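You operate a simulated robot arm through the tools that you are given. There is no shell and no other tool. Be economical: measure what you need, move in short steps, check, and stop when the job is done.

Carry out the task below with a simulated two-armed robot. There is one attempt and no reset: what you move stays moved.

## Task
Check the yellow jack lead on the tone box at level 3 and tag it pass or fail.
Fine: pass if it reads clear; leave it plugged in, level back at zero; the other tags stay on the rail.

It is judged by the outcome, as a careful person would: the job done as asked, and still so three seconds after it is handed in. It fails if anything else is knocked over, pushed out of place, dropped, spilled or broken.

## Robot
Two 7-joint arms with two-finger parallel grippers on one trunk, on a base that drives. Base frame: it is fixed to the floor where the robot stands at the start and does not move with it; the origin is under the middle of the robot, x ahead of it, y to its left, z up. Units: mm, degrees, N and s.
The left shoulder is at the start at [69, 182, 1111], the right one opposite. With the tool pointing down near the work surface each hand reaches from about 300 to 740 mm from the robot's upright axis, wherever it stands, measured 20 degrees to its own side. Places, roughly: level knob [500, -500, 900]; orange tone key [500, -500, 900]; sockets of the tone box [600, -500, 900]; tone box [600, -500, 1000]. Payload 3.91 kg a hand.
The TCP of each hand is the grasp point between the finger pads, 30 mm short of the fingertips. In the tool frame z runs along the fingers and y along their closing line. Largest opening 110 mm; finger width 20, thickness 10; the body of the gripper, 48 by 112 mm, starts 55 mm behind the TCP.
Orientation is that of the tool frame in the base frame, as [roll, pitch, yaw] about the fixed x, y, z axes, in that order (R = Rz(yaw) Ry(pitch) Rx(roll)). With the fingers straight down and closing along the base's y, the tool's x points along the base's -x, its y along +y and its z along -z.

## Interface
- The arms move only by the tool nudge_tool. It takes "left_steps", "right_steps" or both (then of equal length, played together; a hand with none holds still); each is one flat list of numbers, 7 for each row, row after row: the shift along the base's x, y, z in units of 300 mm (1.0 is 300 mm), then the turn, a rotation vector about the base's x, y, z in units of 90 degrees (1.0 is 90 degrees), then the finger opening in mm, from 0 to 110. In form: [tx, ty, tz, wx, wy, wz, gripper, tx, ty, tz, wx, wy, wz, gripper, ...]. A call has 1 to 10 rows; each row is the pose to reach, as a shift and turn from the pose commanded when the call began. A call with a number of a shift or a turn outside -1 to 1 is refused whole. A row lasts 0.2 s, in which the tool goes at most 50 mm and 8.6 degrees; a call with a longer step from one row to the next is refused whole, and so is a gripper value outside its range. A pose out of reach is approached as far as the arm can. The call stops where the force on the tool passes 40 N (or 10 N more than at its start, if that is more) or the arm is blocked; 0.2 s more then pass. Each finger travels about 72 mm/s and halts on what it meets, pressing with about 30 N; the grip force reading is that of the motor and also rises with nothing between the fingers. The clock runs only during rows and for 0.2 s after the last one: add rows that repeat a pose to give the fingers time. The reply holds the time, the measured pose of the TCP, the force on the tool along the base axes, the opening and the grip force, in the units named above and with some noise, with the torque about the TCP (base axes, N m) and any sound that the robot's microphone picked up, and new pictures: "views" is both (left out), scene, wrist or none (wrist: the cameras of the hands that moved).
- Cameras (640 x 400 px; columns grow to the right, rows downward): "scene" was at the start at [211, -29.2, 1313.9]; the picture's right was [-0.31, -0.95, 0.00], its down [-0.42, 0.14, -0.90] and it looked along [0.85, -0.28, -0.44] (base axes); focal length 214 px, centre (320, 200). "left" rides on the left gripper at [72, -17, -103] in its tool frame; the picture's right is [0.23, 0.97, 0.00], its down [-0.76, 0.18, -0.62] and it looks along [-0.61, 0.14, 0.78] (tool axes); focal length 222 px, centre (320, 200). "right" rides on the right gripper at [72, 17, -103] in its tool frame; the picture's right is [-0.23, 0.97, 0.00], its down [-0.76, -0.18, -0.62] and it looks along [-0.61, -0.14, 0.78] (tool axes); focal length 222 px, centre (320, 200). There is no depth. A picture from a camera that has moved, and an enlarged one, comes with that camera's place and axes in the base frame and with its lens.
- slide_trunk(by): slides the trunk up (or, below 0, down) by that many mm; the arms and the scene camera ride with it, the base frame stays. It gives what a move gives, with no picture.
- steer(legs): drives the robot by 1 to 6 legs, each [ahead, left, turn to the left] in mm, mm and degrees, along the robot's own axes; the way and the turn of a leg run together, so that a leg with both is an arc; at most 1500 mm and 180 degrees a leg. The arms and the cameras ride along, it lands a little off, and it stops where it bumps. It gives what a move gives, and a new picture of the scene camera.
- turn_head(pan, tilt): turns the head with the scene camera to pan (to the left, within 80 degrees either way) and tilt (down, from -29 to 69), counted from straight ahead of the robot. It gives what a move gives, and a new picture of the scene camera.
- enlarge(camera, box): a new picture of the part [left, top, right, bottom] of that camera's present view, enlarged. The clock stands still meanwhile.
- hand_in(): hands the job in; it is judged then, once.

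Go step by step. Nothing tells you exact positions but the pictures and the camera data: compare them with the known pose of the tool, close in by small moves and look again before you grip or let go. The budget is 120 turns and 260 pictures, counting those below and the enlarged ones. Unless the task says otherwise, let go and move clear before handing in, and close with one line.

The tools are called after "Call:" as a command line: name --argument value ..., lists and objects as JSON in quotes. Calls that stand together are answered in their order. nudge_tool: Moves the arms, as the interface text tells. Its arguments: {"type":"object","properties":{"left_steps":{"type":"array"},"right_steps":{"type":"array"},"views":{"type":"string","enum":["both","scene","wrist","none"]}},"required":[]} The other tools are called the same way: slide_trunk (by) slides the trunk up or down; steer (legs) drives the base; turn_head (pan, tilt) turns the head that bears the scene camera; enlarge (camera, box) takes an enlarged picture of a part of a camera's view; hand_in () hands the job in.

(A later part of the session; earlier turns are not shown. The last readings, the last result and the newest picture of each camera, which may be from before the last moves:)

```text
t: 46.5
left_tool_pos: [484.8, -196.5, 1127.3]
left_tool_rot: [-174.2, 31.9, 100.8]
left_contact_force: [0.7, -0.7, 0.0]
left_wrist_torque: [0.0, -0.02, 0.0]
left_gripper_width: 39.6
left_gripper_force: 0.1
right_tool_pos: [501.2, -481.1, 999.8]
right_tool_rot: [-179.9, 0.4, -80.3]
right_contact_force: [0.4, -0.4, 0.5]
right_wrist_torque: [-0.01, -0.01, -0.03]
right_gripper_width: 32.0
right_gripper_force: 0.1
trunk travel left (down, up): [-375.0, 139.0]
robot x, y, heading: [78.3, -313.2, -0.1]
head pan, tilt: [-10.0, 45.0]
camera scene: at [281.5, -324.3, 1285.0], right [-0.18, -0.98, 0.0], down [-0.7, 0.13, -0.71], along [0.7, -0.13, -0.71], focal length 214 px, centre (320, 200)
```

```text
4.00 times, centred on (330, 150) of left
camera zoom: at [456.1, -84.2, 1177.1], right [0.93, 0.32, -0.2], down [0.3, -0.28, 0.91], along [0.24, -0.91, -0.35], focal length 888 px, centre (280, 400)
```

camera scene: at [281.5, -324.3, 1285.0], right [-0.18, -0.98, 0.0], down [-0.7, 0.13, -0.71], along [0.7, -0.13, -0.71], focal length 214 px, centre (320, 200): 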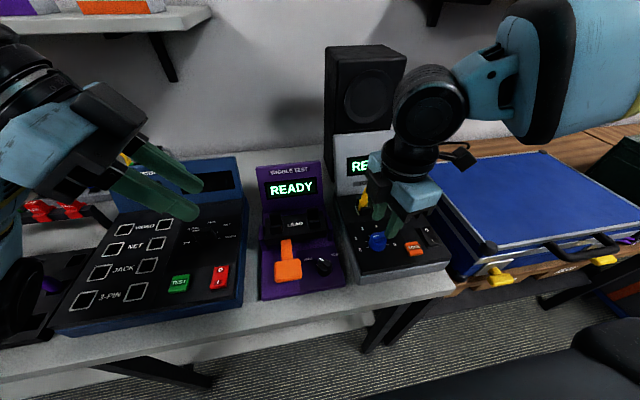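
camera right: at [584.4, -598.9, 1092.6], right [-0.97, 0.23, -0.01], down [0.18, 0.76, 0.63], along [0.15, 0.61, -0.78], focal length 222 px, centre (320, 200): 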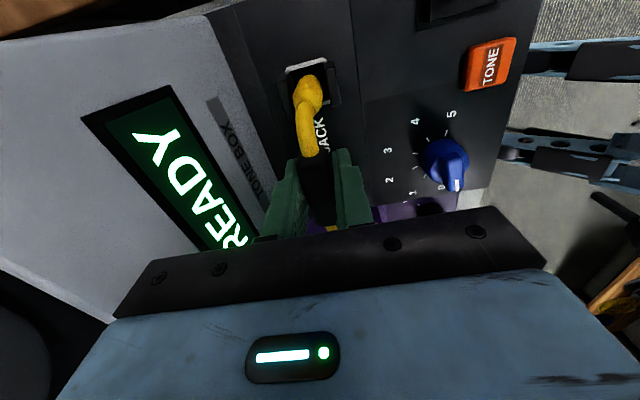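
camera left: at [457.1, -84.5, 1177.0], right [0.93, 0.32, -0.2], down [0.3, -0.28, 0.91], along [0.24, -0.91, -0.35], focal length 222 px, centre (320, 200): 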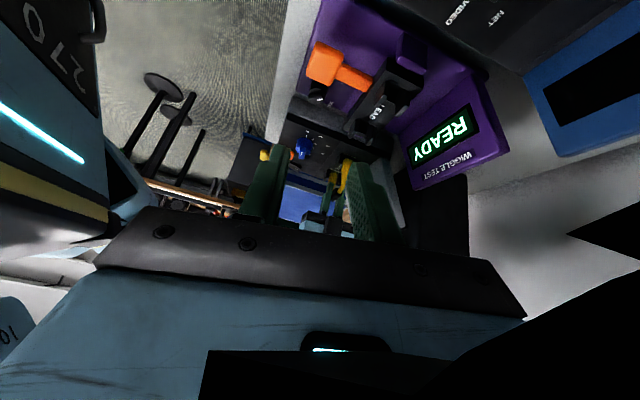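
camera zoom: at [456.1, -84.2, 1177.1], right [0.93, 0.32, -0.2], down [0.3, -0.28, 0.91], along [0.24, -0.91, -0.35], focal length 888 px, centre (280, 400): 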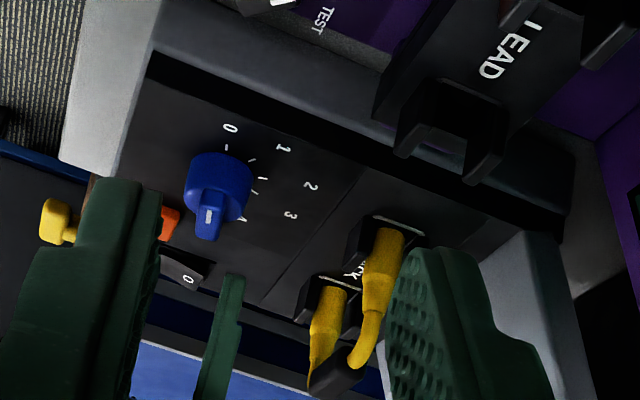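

The bar is measured at (504, -480.5), about 12 mm wide. I'll lower so the fingertips engage the upper 8–9 mm of the bar, then close.

Call:
nudge_tool --right_steps '[0.01, 0.002, -0.06, 0, 0, -0.03, 32, 0.01, 0.002, -0.11, 0, 0, -0.03, 32, 0.01, 0.002, -0.128, 0, 0, -0.03, 32, 0.01, 0.002, -0.128, 0, 0, -0.03, 32]' --views "none"

Call:
enlarge --camera "right" --box '[240, 90, 400, 240]'

Call:
enlarge --camera "left" --box '[290, 110, 370, 190]'

Call:
enlarge --camera "scene" --box '[340, 190, 430, 270]'

```text
t: 47.5
left_tool_pos: [484.3, -197.4, 1128.6]
left_tool_rot: [-174.3, 32.0, 100.7]
left_contact_force: [0.1, -0.6, 0.1]
left_wrist_torque: [-0.03, -0.02, 0.02]
left_gripper_width: 39.9
left_gripper_force: 0.1
right_tool_pos: [504.9, -481.1, 963.5]
right_tool_rot: [-179.7, 0.3, -83.2]
right_contact_force: [0.9, -5.6, 20.3]
right_wrist_torque: [-0.29, 0.29, -0.02]
right_gripper_width: 31.9
right_gripper_force: 0.0
trunk travel left (down, up): [-375.0, 139.0]
robot x, y, heading: [76.3, -314.4, -0.3]
head pan, tilt: [-10.0, 45.0]
```

```text
2.67 times, centred on (320, 165) of right
camera zoom: at [497.1, -557.4, 1065.8], right [-0.99, 0.11, 0.0], down [0.08, 0.77, 0.63], along [0.07, 0.63, -0.78], focal length 592 px, centre (320, 293)
```

zoom: 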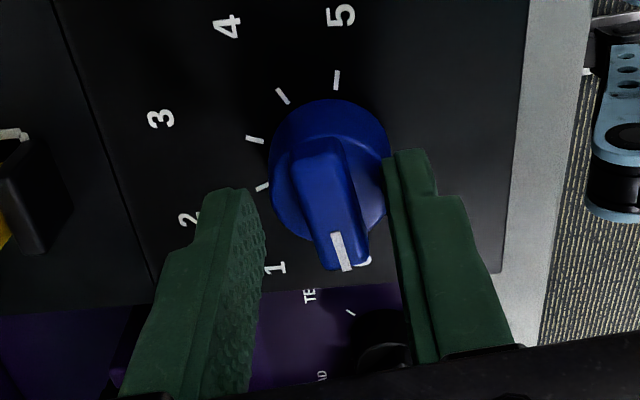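

```text
5.00 times, centred on (330, 150) of left
camera zoom: at [455.5, -84.5, 1177.6], right [0.93, 0.32, -0.2], down [0.3, -0.28, 0.91], along [0.24, -0.91, -0.35], focal length 1111 px, centre (270, 450)
```

zoom: 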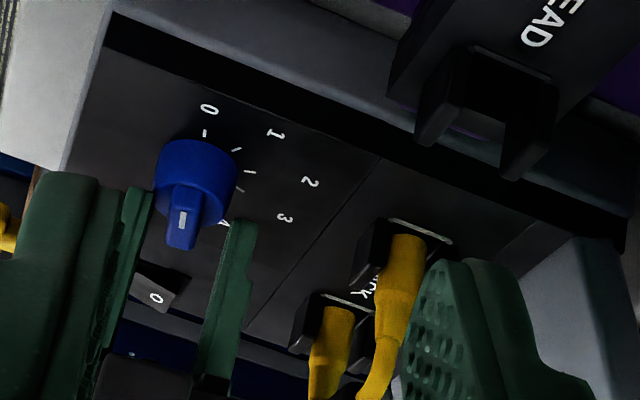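

```text
5.00 times, centred on (385, 230) of scene
camera zoom: at [280.8, -324.5, 1285.3], right [-0.18, -0.98, 0.0], down [-0.7, 0.13, -0.71], along [0.7, -0.13, -0.71], focal length 1072 px, centre (-5, 50)
```

zoom: 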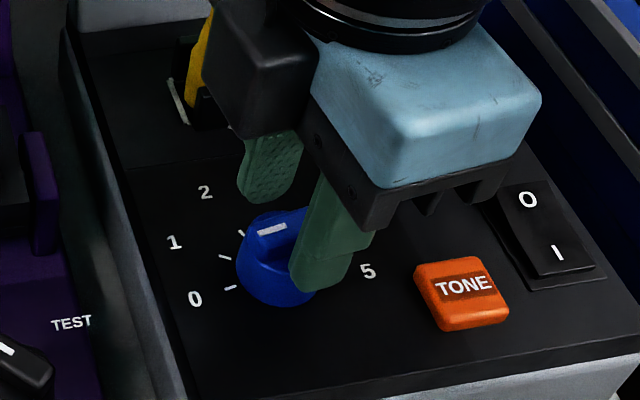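

One fingertip is touching the knob's rim, so I'll raise 2 mm and close on the bar.

Call:
nudge_tool --right_steps '[0, 0, 0.007, 0, 0, 0, 32, 0, 0, 0.007, 0, 0, 0, 15, 0, 0, 0.007, 0, 0, 0, 4, 0, 0, 0.007, 0, 0, 0, 4, 0, 0, 0.007, 0, 0, 0, 4]' --views "none"

Call:
enlarge --camera "right" --box '[240, 90, 400, 240]'

Call:
enlarge --camera "left" --box '[290, 110, 370, 190]'

```text
t: 48.7
left_tool_pos: [481.6, -196.0, 1126.8]
left_tool_rot: [-174.3, 32.0, 100.7]
left_contact_force: [0.7, -0.5, 0.7]
left_wrist_torque: [0.0, -0.03, -0.02]
left_gripper_width: 40.0
left_gripper_force: 0.0
right_tool_pos: [503.0, -480.1, 963.1]
right_tool_rot: [-180.0, 0.4, -83.0]
right_contact_force: [-16.4, 4.1, -1.9]
right_wrist_torque: [0.52, 0.4, 0.01]
right_gripper_width: 13.0
right_gripper_force: 45.2
trunk travel left (down, up): [-375.0, 139.0]
robot x, y, heading: [75.8, -309.2, -0.3]
head pan, tilt: [-10.0, 45.0]
```

```text
2.67 times, centred on (320, 165) of right
camera zoom: at [495.4, -557.2, 1065.9], right [-0.99, 0.11, 0.0], down [0.09, 0.77, 0.63], along [0.07, 0.63, -0.78], focal length 592 px, centre (320, 293)
```

zoom: 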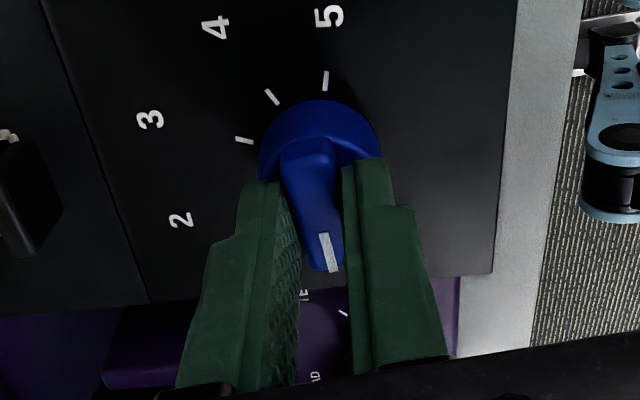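

```text
5.00 times, centred on (330, 150) of left
camera zoom: at [454.7, -83.9, 1177.4], right [0.93, 0.32, -0.2], down [0.3, -0.28, 0.91], along [0.24, -0.91, -0.35], focal length 1111 px, centre (270, 450)
```

zoom: 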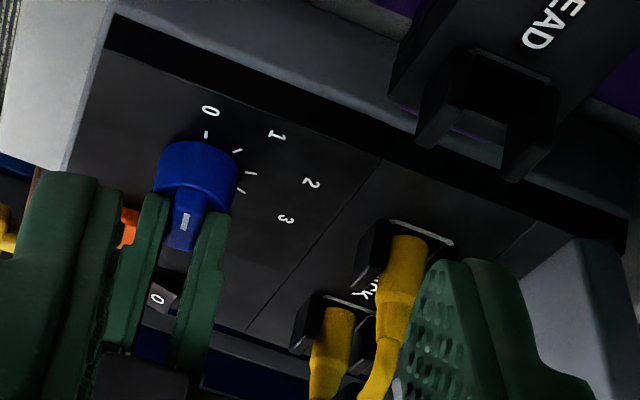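

The bar is gripped at 13 mm width. I'll ease the side load and turn 60° clockwise first, then check.

Call:
nudge_tool --right_steps '[-0.004, 0.001, 0, 0, 0, 0, 4, -0.004, 0.001, 0, 0, 0, -0.083, 4, -0.004, 0.001, 0, 0, 0, -0.166, 4, -0.004, 0.001, 0, 0, 0, -0.25, 4, -0.004, 0.001, 0, 0, 0, -0.333, 4, -0.004, 0.001, 0, 0, 0, -0.416, 4, -0.004, 0.001, 0, 0, 0, -0.5, 4, -0.004, 0.001, 0, 0, 0, -0.583, 4, -0.004, 0.001, 0, 0, 0, -0.667, 4, -0.004, 0.001, 0, 0, 0, -0.667, 4]' --views "wrist"

Call:
enlarge --camera "left" --box '[290, 110, 370, 190]'

```text
t: 50.9
left_tool_pos: [484.5, -196.7, 1127.2]
left_tool_rot: [-174.4, 32.0, 100.7]
left_contact_force: [-0.1, 0.2, 0.3]
left_wrist_torque: [0.02, 0.03, 0.01]
left_gripper_width: 40.1
left_gripper_force: 0.0
right_tool_pos: [502.4, -482.1, 962.6]
right_tool_rot: [-179.8, 0.4, -143.1]
right_contact_force: [-20.2, 7.6, -14.9]
right_wrist_torque: [0.92, -0.38, -0.02]
right_gripper_width: 12.4
right_gripper_force: 45.0
trunk travel left (down, up): [-375.0, 139.0]
robot x, y, heading: [76.5, -310.3, -0.2]
head pan, tilt: [-10.0, 45.0]
camera right: at [434.2, -512.5, 1066.0], right [-0.4, 0.92, 0.0], down [0.71, 0.31, 0.63], along [0.58, 0.25, -0.78], focal length 222 px, centre (320, 200)
```

right: 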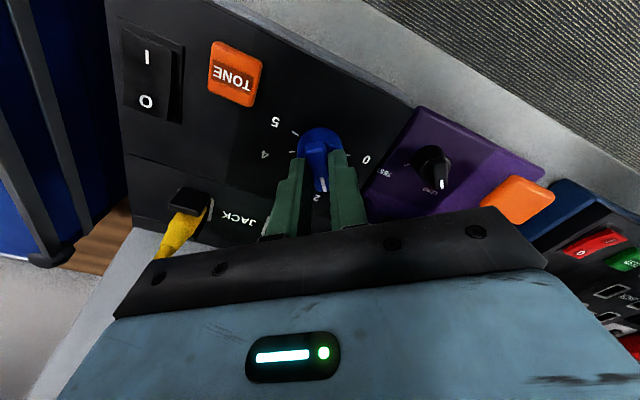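

```text
5.00 times, centred on (330, 150) of left
camera zoom: at [454.9, -83.8, 1177.4], right [0.93, 0.32, -0.2], down [0.3, -0.28, 0.91], along [0.24, -0.91, -0.35], focal length 1111 px, centre (270, 450)
```

zoom: 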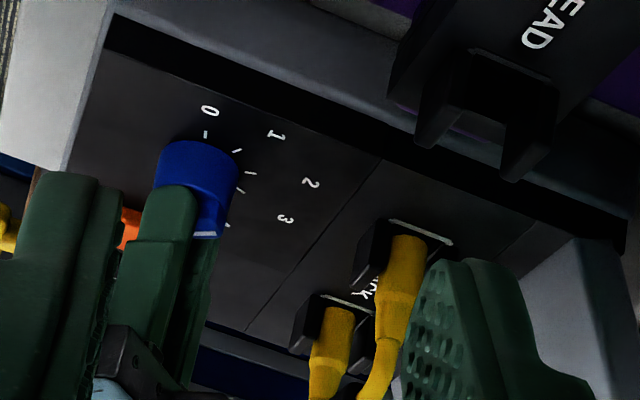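

The turn is working, at about 1.5–2 now. I'll ease the side load a bit more and turn a further 60° to level 3.

Call:
nudge_tool --right_steps '[-0.006, 0.003, -0.004, 0, 0, 0, 4, -0.006, 0.003, -0.004, 0, 0, -0.083, 4, -0.006, 0.003, -0.004, 0, 0, -0.166, 4, -0.006, 0.003, -0.004, 0, 0, -0.25, 4, -0.006, 0.003, -0.004, 0, 0, -0.333, 4, -0.006, 0.003, -0.004, 0, 0, -0.416, 4, -0.006, 0.003, -0.004, 0, 0, -0.5, 4, -0.006, 0.003, -0.004, 0, 0, -0.583, 4, -0.006, 0.003, -0.004, 0, 0, -0.667, 4, -0.006, 0.003, -0.004, 0, 0, -0.667, 4]' --views "none"

Call:
enlarge --camera "right" --box '[220, 60, 420, 240]'

Call:
enlarge --camera "left" --box '[290, 110, 370, 190]'

```text
t: 53.1
left_tool_pos: [483.7, -196.5, 1128.1]
left_tool_rot: [-174.4, 32.1, 100.8]
left_contact_force: [-0.3, -0.4, -0.6]
left_wrist_torque: [-0.02, -0.01, 0.01]
left_gripper_width: 40.0
left_gripper_force: 0.1
right_tool_pos: [502.2, -481.8, 963.5]
right_tool_rot: [180.0, 0.6, 156.8]
right_contact_force: [-3.6, -4.5, 19.2]
right_wrist_torque: [-0.55, -0.86, 0.03]
right_gripper_width: 12.8
right_gripper_force: 44.8
trunk travel left (down, up): [-375.0, 139.0]
robot x, y, heading: [79.3, -309.8, -0.3]
head pan, tilt: [-10.0, 45.0]
```

```text
2.22 times, centred on (320, 150) of right
camera zoom: at [441.8, -437.4, 1065.6], right [0.59, 0.81, 0.0], down [0.62, -0.46, 0.63], along [0.51, -0.37, -0.77], focal length 494 px, centre (320, 311)
```

zoom: 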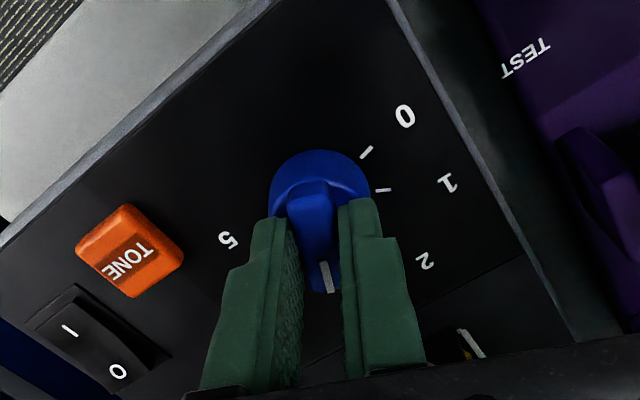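

```text
5.00 times, centred on (330, 150) of left
camera zoom: at [454.9, -84.3, 1177.7], right [0.93, 0.32, -0.2], down [0.29, -0.28, 0.91], along [0.24, -0.91, -0.35], focal length 1111 px, centre (270, 450)
```

zoom: 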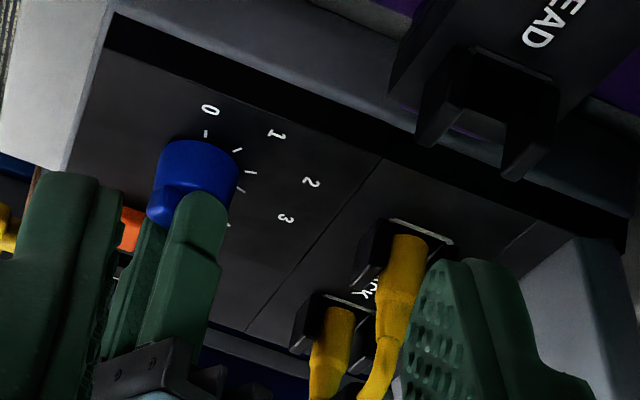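

The pointer should be at about level 3. I'll release, rise and check from above.

Call:
nudge_tool --right_steps '[0, 0, -0.002, 0, 0, 0, 20, 0, 0, -0.002, 0, 0, 0, 36, 0, 0, 0.1, 0, 0, 0, 36, 0, 0, 0.22, 0, 0, 0, 36, 0, 0, 0.34, 0, 0, 0, 36, -0.1, 0, 0.4, 0, 0, 0, 36, -0.1, 0, 0.4, 0, 0, 0, 36]' --views "none"

Call:
enlarge --camera "right" --box '[220, 40, 420, 200]'

Call:
enlarge --camera "scene" --box '[330, 130, 450, 270]'

```text
t: 54.7
left_tool_pos: [485.3, -197.8, 1126.1]
left_tool_rot: [-174.2, 32.1, 100.8]
left_contact_force: [0.4, -0.1, -0.3]
left_wrist_torque: [-0.02, -0.01, 0.0]
left_gripper_width: 39.9
left_gripper_force: 0.0
right_tool_pos: [472.5, -480.8, 1082.5]
right_tool_rot: [-180.0, 0.4, 156.9]
right_contact_force: [-0.2, -0.4, 0.7]
right_wrist_torque: [-0.02, 0.02, 0.02]
right_gripper_width: 36.0
right_gripper_force: 0.1
trunk travel left (down, up): [-375.0, 139.0]
robot x, y, heading: [76.2, -308.7, -0.2]
head pan, tilt: [-10.0, 45.0]
```

```text
2.50 times, centred on (320, 120) of right
camera zoom: at [412.3, -437.7, 1184.5], right [0.59, 0.81, 0.0], down [0.63, -0.46, 0.63], along [0.51, -0.37, -0.78], focal length 555 px, centre (320, 400)
```

zoom: 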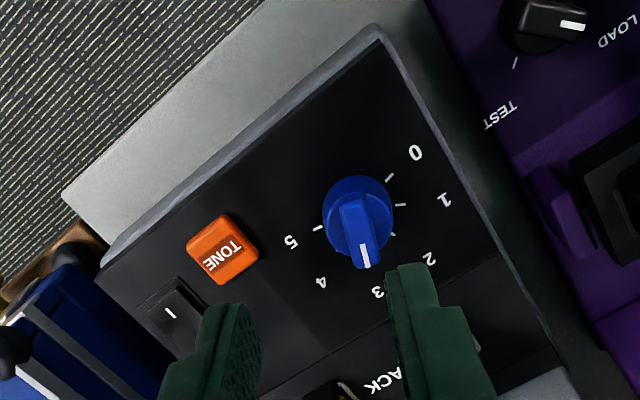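

```text
2.86 times, centred on (390, 200) of scene
camera zoom: at [282.9, -324.4, 1284.8], right [-0.18, -0.98, 0.0], down [-0.7, 0.13, -0.71], along [0.7, -0.13, -0.71], focal length 613 px, centre (120, 200)
```

zoom: 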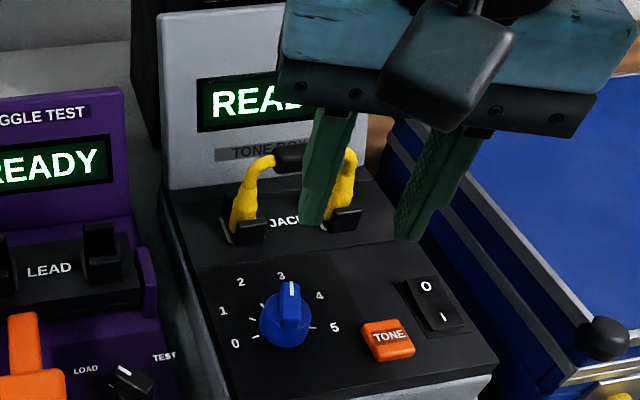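

The pointer is at 3. The TONE key is at about (481, -551, z≈912). I'll close the fingers and hover over the key.

Call:
nudge_tool --right_steps '[0.01, -0.08, 0, 0, 0, 0.08, 15, 0.02, -0.16, 0, 0, 0, 0.17, 0, 0.028, -0.236, -0.05, 0, 0, 0.258, 0, 0.028, -0.236, -0.17, 0, 0, 0.258, 0, 0.028, -0.236, -0.29, 0, 0, 0.258, 0, 0.028, -0.236, -0.39, 0, 0, 0.258, 0, 0.028, -0.236, -0.39, 0, 0, 0.258, 0]' --views "scene"

Call:
enlarge --camera "right" --box '[220, 60, 420, 240]'

Call:
enlarge --camera "scene" --box '[330, 130, 450, 270]'

```text
t: 56.3
left_tool_pos: [484.2, -197.6, 1126.5]
left_tool_rot: [-174.3, 31.9, 100.9]
left_contact_force: [0.4, 0.1, 0.4]
left_wrist_torque: [-0.03, -0.03, 0.0]
left_gripper_width: 39.8
left_gripper_force: 0.1
right_tool_pos: [480.5, -549.7, 965.4]
right_tool_rot: [-179.9, 0.4, -179.8]
right_contact_force: [0.8, 0.7, -0.1]
right_wrist_torque: [-0.01, -0.01, -0.02]
right_gripper_width: 0.2
right_gripper_force: 29.5
trunk travel left (down, up): [-375.0, 139.0]
robot x, y, heading: [76.4, -310.3, -0.2]
head pan, tilt: [-10.0, 45.0]
camera scene: at [281.6, -324.3, 1285.0], right [-0.18, -0.98, 0.0], down [-0.7, 0.13, -0.71], along [0.7, -0.13, -0.71], focal length 214 px, centre (320, 200)
```

scene: 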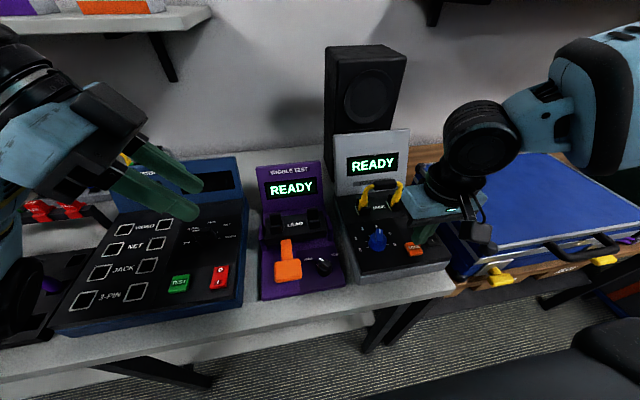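

```text
2.22 times, centred on (320, 150) of right
camera zoom: at [408.5, -534.8, 1067.4], right [0.23, 0.97, 0.0], down [0.76, -0.18, 0.63], along [0.61, -0.14, -0.78], focal length 494 px, centre (320, 311)
```

zoom: 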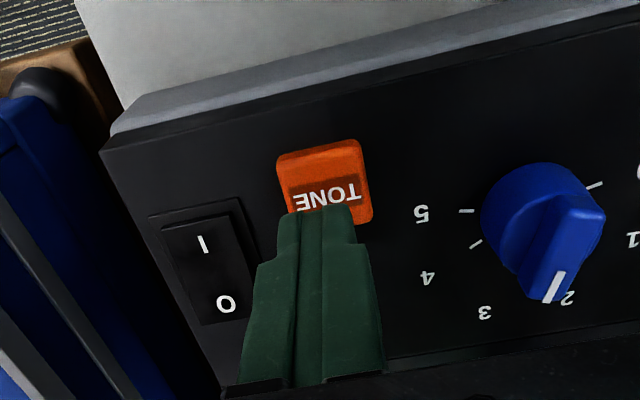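

```text
2.86 times, centred on (390, 200) of scene
camera zoom: at [281.6, -324.3, 1285.0], right [-0.18, -0.98, 0.0], down [-0.7, 0.13, -0.71], along [0.7, -0.13, -0.71], focal length 613 px, centre (120, 200)
```

zoom: 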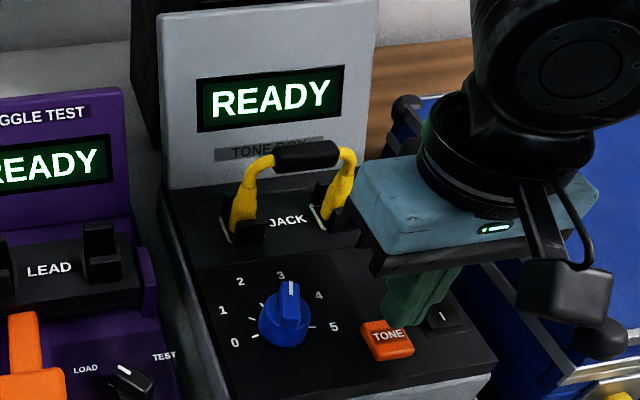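

The display is in view and the fingertips are just above the key. I'll press it gently and hold.

Call:
nudge_tool --right_steps '[-0.012, 0.004, -0.04, 0, 0, 0, 0, -0.012, 0.004, -0.06, 0, 0, 0, 0, -0.012, 0.004, -0.07, 0, 0, 0, 0, -0.012, 0.004, -0.08, 0, 0, 0, 0, -0.012, 0.004, -0.08, 0, 0, 0, 0, -0.012, 0.004, -0.08, 0, 0, 0, 0]' --views "scene"

Call:
enlarge --camera "scene" --box '[330, 120, 450, 270]'

Call:
enlarge --camera "right" --box '[220, 60, 420, 240]'

```text
t: 57.7
left_tool_pos: [483.6, -195.9, 1126.3]
left_tool_rot: [-174.2, 32.0, 100.7]
left_contact_force: [0.2, 0.9, -0.2]
left_wrist_torque: [0.0, -0.02, -0.03]
left_gripper_width: 40.1
left_gripper_force: 0.0
right_tool_pos: [477.3, -549.9, 941.9]
right_tool_rot: [-180.0, 0.7, -179.9]
right_contact_force: [3.9, -2.4, 25.4]
right_wrist_torque: [-0.12, 0.0, 0.04]
right_gripper_width: 0.2
right_gripper_force: 29.7
trunk travel left (down, up): [-375.0, 139.0]
robot x, y, heading: [76.9, -305.8, 0.0]
head pan, tilt: [-10.0, 45.0]
heard: click
camera scene: at [280.9, -323.9, 1285.2], right [-0.18, -0.98, 0.0], down [-0.7, 0.13, -0.71], along [0.7, -0.13, -0.71], focal length 214 px, centre (320, 200)
```

scene: 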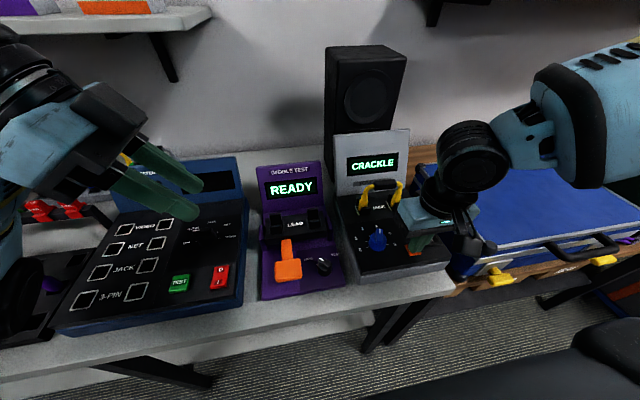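

```text
2.67 times, centred on (390, 195) of scene
camera zoom: at [280.9, -323.9, 1285.2], right [-0.18, -0.98, 0.0], down [-0.7, 0.13, -0.71], along [0.7, -0.13, -0.71], focal length 572 px, centre (133, 213)
```

zoom: 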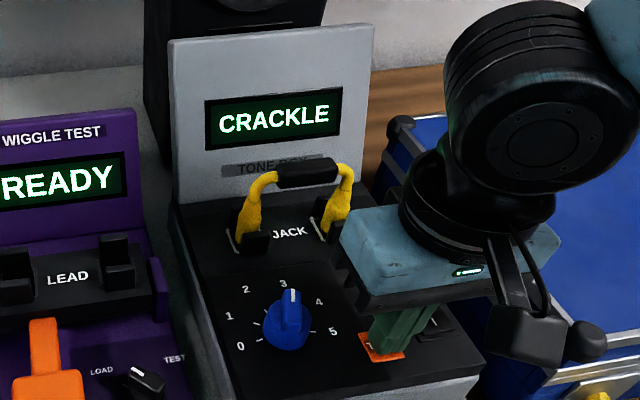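

```text
2.22 times, centred on (320, 150) of right
camera zoom: at [404.5, -533.6, 1044.2], right [0.23, 0.97, 0.0], down [0.75, -0.18, 0.63], along [0.62, -0.14, -0.77], focal length 494 px, centre (320, 311)
```

zoom: 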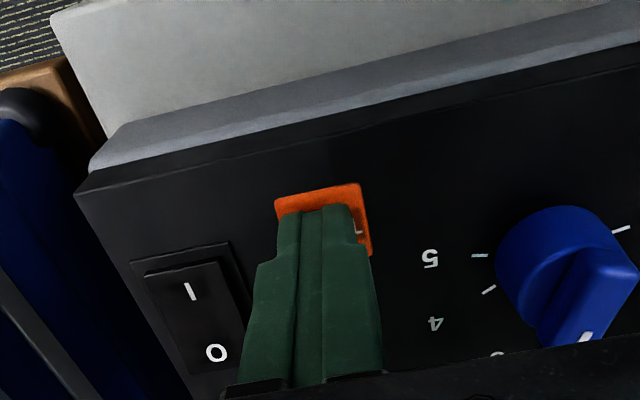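

The display reads CRACKLE. I'll hold longer to see whether the reading is steady, and double-check the knob at 3.

Call:
nudge_tool --right_steps '[0, 0, 0, 0, 0, 0, 0, 0, 0, 0, 0, 0, 0, 0, 0, 0, 0, 0, 0, 0, 0, 0, 0, 0, 0, 0, 0, 0, 0, 0, 0, 0, 0, 0, 0, 0, 0, 0, 0, 0, 0, 0, 0, 0, 0, 0, 0, 0, 0, 0, 0, 0, 0, 0, 0, 0]' --views "none"

Call:
enlarge --camera "scene" --box '[350, 140, 420, 260]'

Call:
nudge_tool --right_steps '[0, 0, 0.1, 0, 0, 0, 0, 0, 0, 0.25, 0, 0, 0, 0, -0.03, 0.05, 0.4, 0, 0, 0, 0, -0.06, 0.1, 0.45, 0, 0, 0, 20, -0.1, 0.2, 0.45, 0, 0, 0, 30]' --views "both"

Call:
enlarge --camera "right" --box '[220, 40, 420, 200]'

Call:
enlarge --camera "scene" --box '[350, 200, 420, 260]'

```text
t: 59.5
left_tool_pos: [484.3, -196.3, 1127.0]
left_tool_rot: [-174.2, 32.1, 100.9]
left_contact_force: [-0.3, -0.2, 0.0]
left_wrist_torque: [-0.01, -0.02, -0.02]
left_gripper_width: 40.0
left_gripper_force: 0.0
right_tool_pos: [476.5, -550.1, 941.0]
right_tool_rot: [-179.9, 0.5, -179.8]
right_contact_force: [8.8, -2.2, 27.8]
right_wrist_torque: [-0.08, -0.15, 0.04]
right_gripper_width: 0.4
right_gripper_force: 30.3
trunk travel left (down, up): [-375.0, 139.0]
robot x, y, heading: [75.2, -309.6, -0.2]
head pan, tilt: [-10.0, 45.0]
```

```text
3.33 times, centred on (385, 200) of scene
camera zoom: at [281.4, -323.7, 1285.1], right [-0.18, -0.98, 0.0], down [-0.7, 0.13, -0.71], along [0.7, -0.13, -0.71], focal length 715 px, centre (103, 200)
```

zoom: 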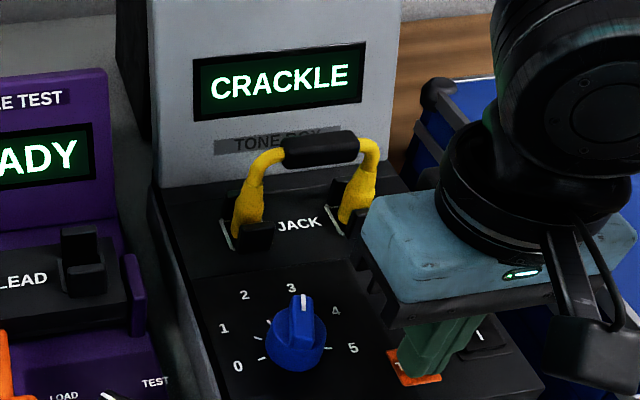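

```text
t: 60.7
left_tool_pos: [485.3, -195.1, 1125.1]
left_tool_rot: [-174.2, 32.0, 100.8]
left_contact_force: [0.4, -0.1, 0.2]
left_wrist_torque: [-0.06, 0.0, 0.02]
left_gripper_width: 40.0
left_gripper_force: 0.1
right_tool_pos: [446.4, -490.4, 1076.0]
right_tool_rot: [-179.7, 0.4, -179.9]
right_contact_force: [0.2, 0.7, -0.4]
right_wrist_torque: [-0.01, 0.01, 0.0]
right_gripper_width: 30.2
right_gripper_force: 0.0
trunk travel left (down, up): [-375.0, 139.0]
robot x, y, heading: [79.8, -309.6, -0.4]
head pan, tilt: [-10.0, 45.0]
camera scene: at [281.8, -323.1, 1285.0], right [-0.18, -0.98, 0.0], down [-0.7, 0.12, -0.71], along [0.7, -0.13, -0.71], focal length 214 px, centre (320, 200)
camera right: at [374.8, -473.5, 1179.0], right [0.23, 0.97, 0.0], down [0.76, -0.17, 0.63], along [0.61, -0.14, -0.78], focal length 222 px, centre (320, 200)
```

scene: 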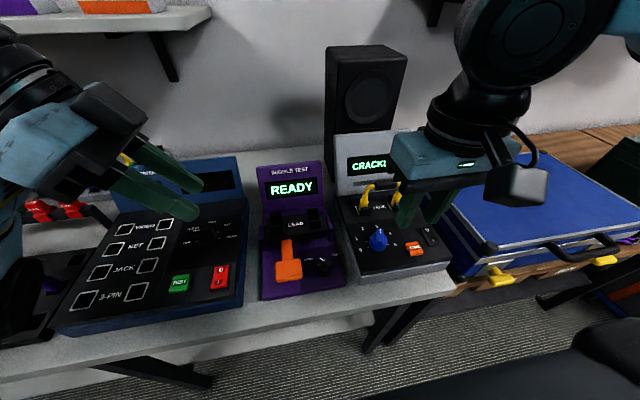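
right: 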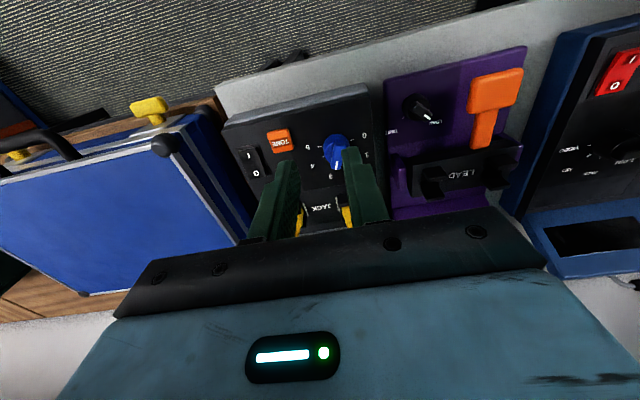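

```text
2.50 times, centred on (320, 120) of right
camera zoom: at [374.8, -473.5, 1179.0], right [0.23, 0.97, 0.0], down [0.76, -0.17, 0.63], along [0.61, -0.14, -0.78], focal length 555 px, centre (320, 400)
```

zoom: 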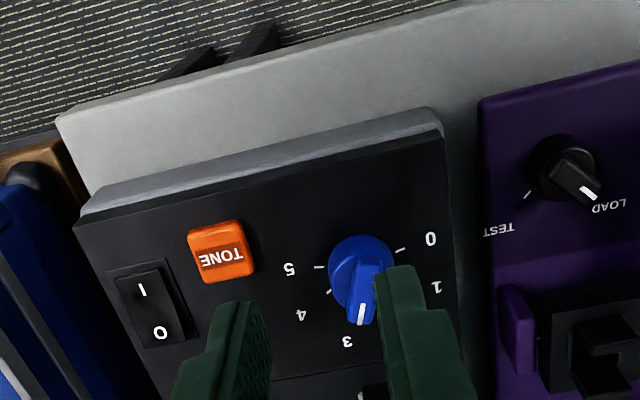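

```text
6.67 times, centred on (385, 230) of scene
camera zoom: at [281.8, -323.1, 1285.0], right [-0.18, -0.98, 0.0], down [-0.7, 0.12, -0.71], along [0.7, -0.13, -0.71], focal length 1430 px, centre (-113, 0)
```

zoom: 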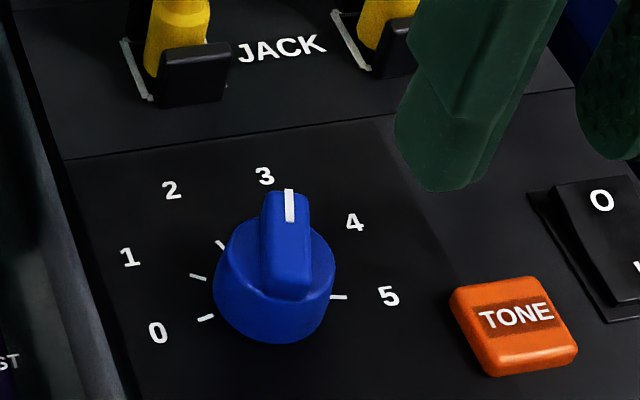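

The pointer is on 3 and the reading is CRACKLE, so the lead is a FAIL. Now I'll re-grip the knob to turn it back to zero.

Call:
nudge_tool --right_steps '[0.06, 0.01, 0, 0, 0, -0.08, 32, 0.12, 0.02, 0, 0, 0, -0.16, 32, 0.187, 0.03, 0, 0, 0, -0.25, 32, 0.187, 0.03, -0.12, 0, 0, -0.258, 32, 0.187, 0.03, -0.24, 0, 0, -0.258, 32, 0.187, 0.03, -0.33, 0, 0, -0.258, 32, 0.187, 0.03, -0.33, 0, 0, -0.258, 32]' --views "none"

Call:
enlarge --camera "right" --box '[220, 60, 420, 240]'

Call:
enlarge --camera "left" --box '[290, 110, 370, 190]'

```text
t: 62.3
left_tool_pos: [485.2, -196.6, 1126.8]
left_tool_rot: [-174.3, 32.1, 100.8]
left_contact_force: [0.5, -0.7, -0.2]
left_wrist_torque: [-0.01, 0.05, 0.0]
left_gripper_width: 40.3
left_gripper_force: 0.2
right_tool_pos: [504.0, -481.9, 976.5]
right_tool_rot: [-179.8, 0.5, 156.8]
right_contact_force: [-1.1, 0.6, 0.1]
right_wrist_torque: [-0.02, -0.02, -0.01]
right_gripper_width: 32.0
right_gripper_force: 0.1
trunk travel left (down, up): [-375.0, 139.0]
robot x, y, heading: [79.7, -306.7, -0.2]
head pan, tilt: [-10.0, 45.0]
```

```text
2.22 times, centred on (320, 150) of right
camera zoom: at [444.0, -438.5, 1078.8], right [0.59, 0.81, 0.0], down [0.63, -0.46, 0.63], along [0.51, -0.37, -0.78], focal length 494 px, centre (320, 311)
```

zoom: 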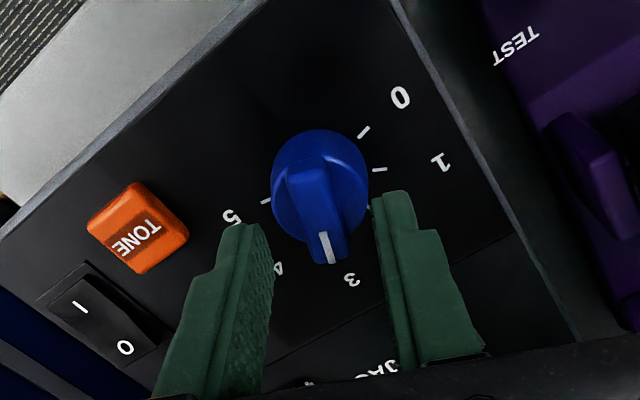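

```text
5.00 times, centred on (330, 150) of left
camera zoom: at [456.2, -84.2, 1177.1], right [0.93, 0.32, -0.2], down [0.3, -0.28, 0.91], along [0.24, -0.91, -0.35], focal length 1111 px, centre (270, 450)
```

zoom: 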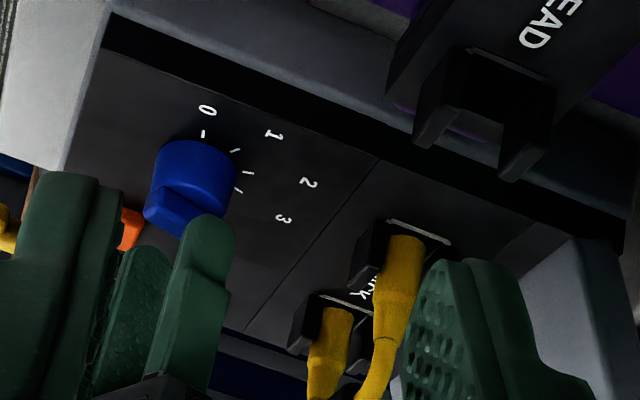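

The fingers are aligned with the bar. I'll go down, close and begin turning back.

Call:
nudge_tool --right_steps '[0, 0, -0.035, 0, 0, 0, 32, 0, 0, -0.035, 0, 0, 0, 15, 0, 0, -0.035, 0, 0, 0, 4, 0, 0, -0.035, 0, 0, 0, 4, 0, 0, -0.035, 0, 0, 0.083, 4, 0, 0, -0.035, 0, 0, 0.166, 4, 0, 0, -0.035, 0, 0, 0.25, 4, 0, 0, -0.035, 0, 0, 0.333, 4, 0, 0, -0.035, 0, 0, 0.416, 4, 0, 0, -0.035, 0, 0, 0.5, 4]' --views "none"

Call:
enlarge --camera "right" --box '[220, 60, 420, 240]'

```text
t: 64.5
left_tool_pos: [485.3, -196.6, 1126.7]
left_tool_rot: [-174.1, 32.0, 100.7]
left_contact_force: [0.6, 0.0, 0.4]
left_wrist_torque: [0.0, 0.05, 0.01]
left_gripper_width: 39.9
left_gripper_force: 0.0
right_tool_pos: [504.3, -480.4, 965.4]
right_tool_rot: [-179.9, 0.4, -157.8]
right_contact_force: [1.2, 10.9, -18.8]
right_wrist_torque: [0.72, -1.06, -0.1]
right_gripper_width: 12.9
right_gripper_force: 44.8
trunk travel left (down, up): [-375.0, 139.0]
robot x, y, heading: [79.1, -309.8, -0.1]
head pan, tilt: [-10.0, 45.0]
```

```text
2.22 times, centred on (320, 150) of right
camera zoom: at [430.7, -493.2, 1068.3], right [-0.16, 0.99, 0.0], down [0.77, 0.12, 0.63], along [0.62, 0.1, -0.78], focal length 494 px, centre (320, 311)
```

zoom: 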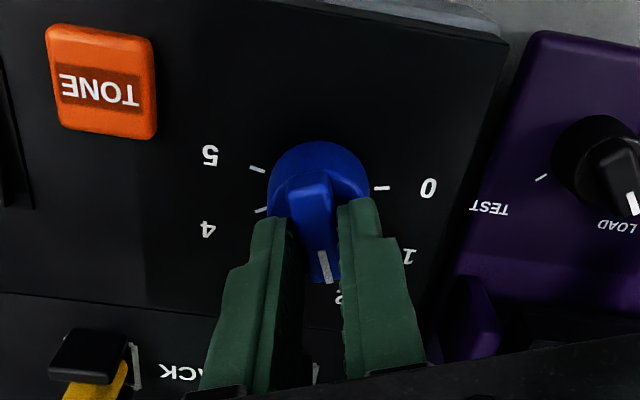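

Call:
nudge_tool --right_steps '[0, 0.003, -0.004, 0, 0, 0.095, 4, 0, 0.003, -0.004, 0, 0, 0.19, 4, 0, 0.003, -0.004, 0, 0, 0.285, 4, 0, 0.003, -0.004, 0, 0, 0.38, 4, 0, 0.003, -0.004, 0, 0, 0.475, 4, 0, 0.003, -0.004, 0, 0, 0.57, 4, 0, 0.003, -0.004, 0, 0, 0.665, 4, 0, 0.003, -0.004, 0, 0, 0.76, 4, 0, 0.003, -0.004, 0, 0, 0.85, 4, 0, 0.003, -0.004, 0, 0, 0.85, 4]' --views "none"

Call:
enlarge --camera "right" --box '[220, 60, 420, 240]'

```text
t: 66.7
left_tool_pos: [483.0, -196.1, 1128.2]
left_tool_rot: [-174.3, 32.1, 100.7]
left_contact_force: [0.4, 0.1, 0.1]
left_wrist_torque: [0.0, -0.04, 0.02]
left_gripper_width: 40.2
left_gripper_force: 0.1
right_tool_pos: [503.0, -478.2, 965.3]
right_tool_rot: [-179.8, 0.4, -81.5]
right_contact_force: [-7.0, 9.4, 6.3]
right_wrist_torque: [-0.12, 0.15, 0.02]
right_gripper_width: 12.8
right_gripper_force: 45.3
trunk travel left (down, up): [-375.0, 139.0]
robot x, y, heading: [79.9, -307.6, -0.4]
head pan, tilt: [-10.0, 45.0]
```

```text
2.22 times, centred on (320, 150) of right
camera zoom: at [496.7, -555.4, 1068.3], right [-1.0, 0.08, 0.0], down [0.06, 0.77, 0.63], along [0.05, 0.63, -0.78], focal length 494 px, centre (320, 311)
```

zoom: 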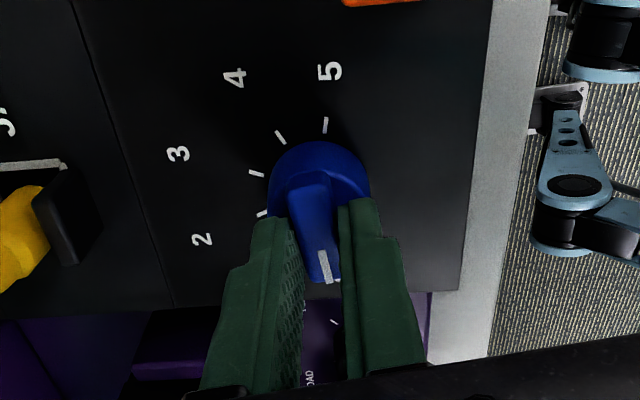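

Back at zero by the look of it. I'll release, rise and check.

Call:
nudge_tool --right_steps '[0, 0, 0, 0, 0, 0, 20, 0, 0, 0, 0, 0, 0, 36, 0, 0, 0.1, 0, 0, 0, 36, 0, 0, 0.22, 0, 0, 0, 36, 0, 0, 0.34, 0, 0, 0, 36, -0.1, 0, 0.44, 0, 0, 0, 36, -0.1, 0, 0.44, 0, 0, 0, 36]' --views "none"

Call:
enlarge --camera "right" --box '[220, 40, 420, 200]'

Call:
enlarge --camera "scene" --box '[330, 130, 450, 260]'

```text
t: 68.3
left_tool_pos: [486.1, -197.7, 1127.1]
left_tool_rot: [-174.2, 32.0, 100.8]
left_contact_force: [-0.4, 0.0, 0.1]
left_wrist_torque: [0.0, 0.01, -0.02]
left_gripper_width: 40.0
left_gripper_force: 0.1
right_tool_pos: [473.4, -481.1, 1096.9]
right_tool_rot: [180.0, 0.5, -81.7]
right_contact_force: [1.1, 0.3, 0.2]
right_wrist_torque: [-0.03, 0.05, -0.03]
right_gripper_width: 35.8
right_gripper_force: 0.0
trunk travel left (down, up): [-375.0, 139.0]
robot x, y, heading: [77.9, -305.7, -0.1]
head pan, tilt: [-10.0, 45.0]
```

```text
2.50 times, centred on (320, 120) of right
camera zoom: at [468.7, -556.2, 1199.7], right [-1.0, 0.08, 0.0], down [0.07, 0.77, 0.63], along [0.05, 0.63, -0.78], focal length 555 px, centre (320, 400)
```

zoom: 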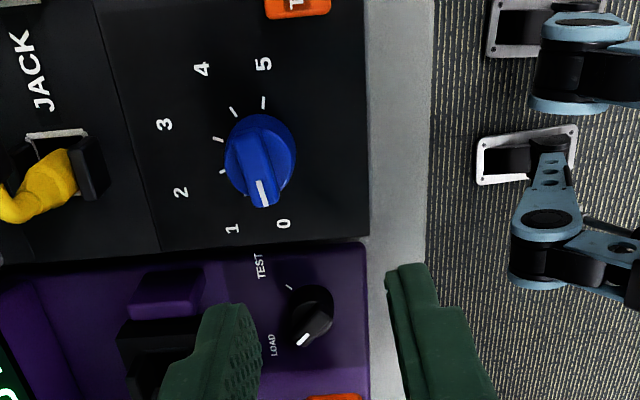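

```text
3.08 times, centred on (390, 195) of scene
camera zoom: at [282.9, -324.3, 1284.8], right [-0.18, -0.98, 0.0], down [-0.7, 0.13, -0.71], along [0.7, -0.13, -0.71], focal length 660 px, centre (105, 215)
```

zoom: 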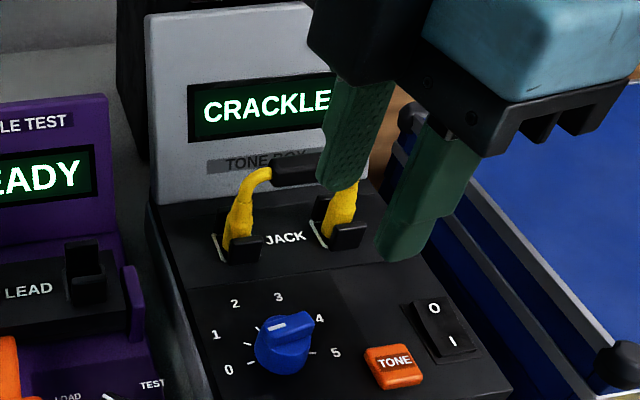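

Level is back at zero and the lead stays plugged in. Next I'll fetch a FAIL tag, so I'll raise the hand, back off and drive left to the tag rail.

Call:
nudge_tool --right_steps '[-0.1, 0, 0.1, 0, 0, 0, 36, -0.2, 0, 0.15, 0, 0, 0, 36, -0.2, 0, 0.15, 0, 0, 0, 36]' --views "none"

Call:
steer --legs '[[-60, 0, 0], [0, 650, 0]]'

Call:
turn_head --pan -10 --tilt 30

```text
t: 69.1
left_tool_pos: [485.8, -196.8, 1127.1]
left_tool_rot: [-174.2, 32.1, 100.8]
left_contact_force: [-0.7, 1.1, 0.6]
left_wrist_torque: [0.0, 0.02, 0.01]
left_gripper_width: 40.1
left_gripper_force: 0.0
right_tool_pos: [413.6, -480.0, 1142.7]
right_tool_rot: [-179.9, 0.4, -81.6]
right_contact_force: [0.2, -0.6, 0.5]
right_wrist_torque: [0.0, 0.02, -0.02]
right_gripper_width: 35.8
right_gripper_force: 0.0
trunk travel left (down, up): [-375.0, 139.0]
robot x, y, heading: [79.1, -308.7, -0.2]
head pan, tilt: [-10.0, 45.0]
```

```text
t: 75.8
left_tool_pos: [427.7, 454.4, 1128.0]
left_tool_rot: [-174.2, 32.1, 100.7]
left_contact_force: [-0.5, 0.1, 0.0]
left_wrist_torque: [-0.01, 0.01, 0.0]
left_gripper_width: 39.7
left_gripper_force: 0.1
right_tool_pos: [356.7, 170.5, 1142.0]
right_tool_rot: [-180.0, 0.4, -81.6]
right_contact_force: [-0.4, 0.1, 0.0]
right_wrist_torque: [-0.01, -0.03, 0.02]
right_gripper_width: 36.3
right_gripper_force: 0.1
trunk travel left (down, up): [-375.0, 139.0]
robot x, y, heading: [22.7, 343.7, -0.3]
head pan, tilt: [-10.0, 45.0]
camera scene: at [225.1, 327.1, 1285.0], right [-0.18, -0.98, 0.0], down [-0.7, 0.13, -0.71], along [0.7, -0.13, -0.71], focal length 214 px, centre (320, 200)
```

scene: 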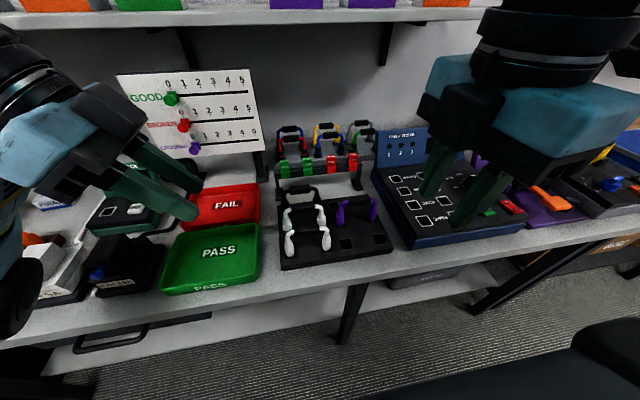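

```text
t: 76.6
left_tool_pos: [428.2, 453.7, 1127.8]
left_tool_rot: [-174.2, 32.0, 100.7]
left_contact_force: [-0.9, -0.3, 0.5]
left_wrist_torque: [0.01, -0.03, 0.02]
left_gripper_width: 40.0
left_gripper_force: 0.0
right_tool_pos: [356.3, 171.2, 1142.8]
right_tool_rot: [-179.9, 0.4, -81.6]
right_contact_force: [0.5, 0.3, 0.2]
right_wrist_torque: [0.02, 0.02, 0.04]
right_gripper_width: 35.7
right_gripper_force: 0.1
trunk travel left (down, up): [-375.0, 139.0]
robot x, y, heading: [23.1, 340.8, -0.2]
head pan, tilt: [-10.0, 30.0]
camera scene: at [234.1, 325.3, 1307.5], right [-0.18, -0.98, 0.0], down [-0.49, 0.09, -0.87], along [0.85, -0.16, -0.5], focal length 214 px, centre (320, 200)
```

scene: 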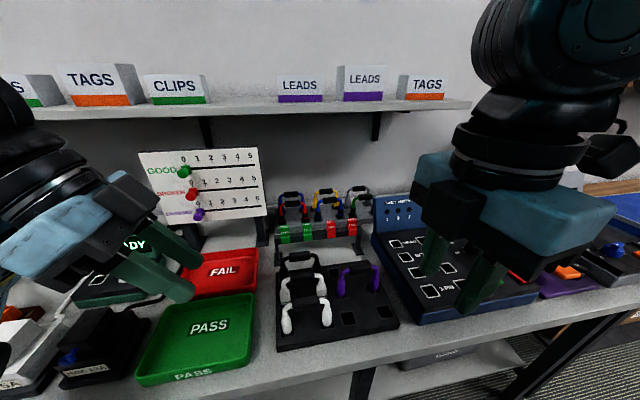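

Call:
enlarge --camera "scene" --box '[265, 180, 385, 260]'

Call:
enlarge --camera "scene" --box '[315, 205, 365, 245]'

```text
5.00 times, centred on (325, 220) of scene
camera zoom: at [234.1, 325.3, 1307.5], right [-0.18, -0.98, 0.0], down [-0.49, 0.09, -0.87], along [0.85, -0.16, -0.5], focal length 1072 px, centre (295, 100)
```

zoom: 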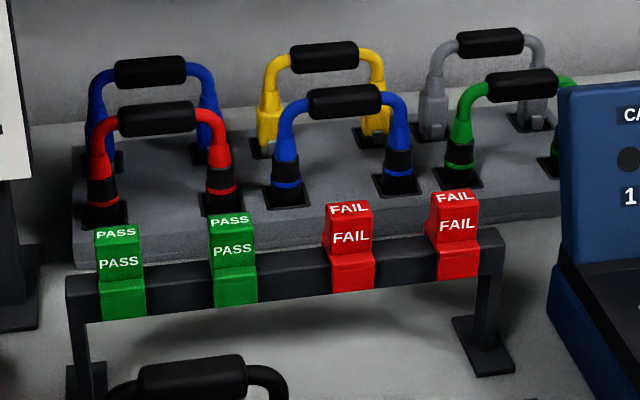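

```text
10.00 times, centred on (340, 225) of scene
camera zoom: at [234.1, 325.3, 1307.5], right [-0.18, -0.98, 0.0], down [-0.49, 0.09, -0.87], along [0.85, -0.16, -0.5], focal length 2145 px, centre (120, -50)
```

zoom: 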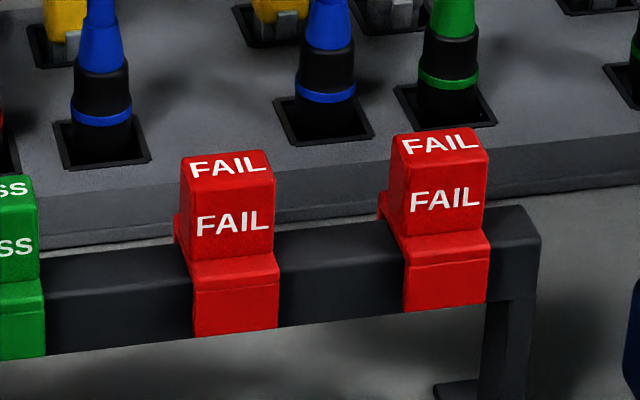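

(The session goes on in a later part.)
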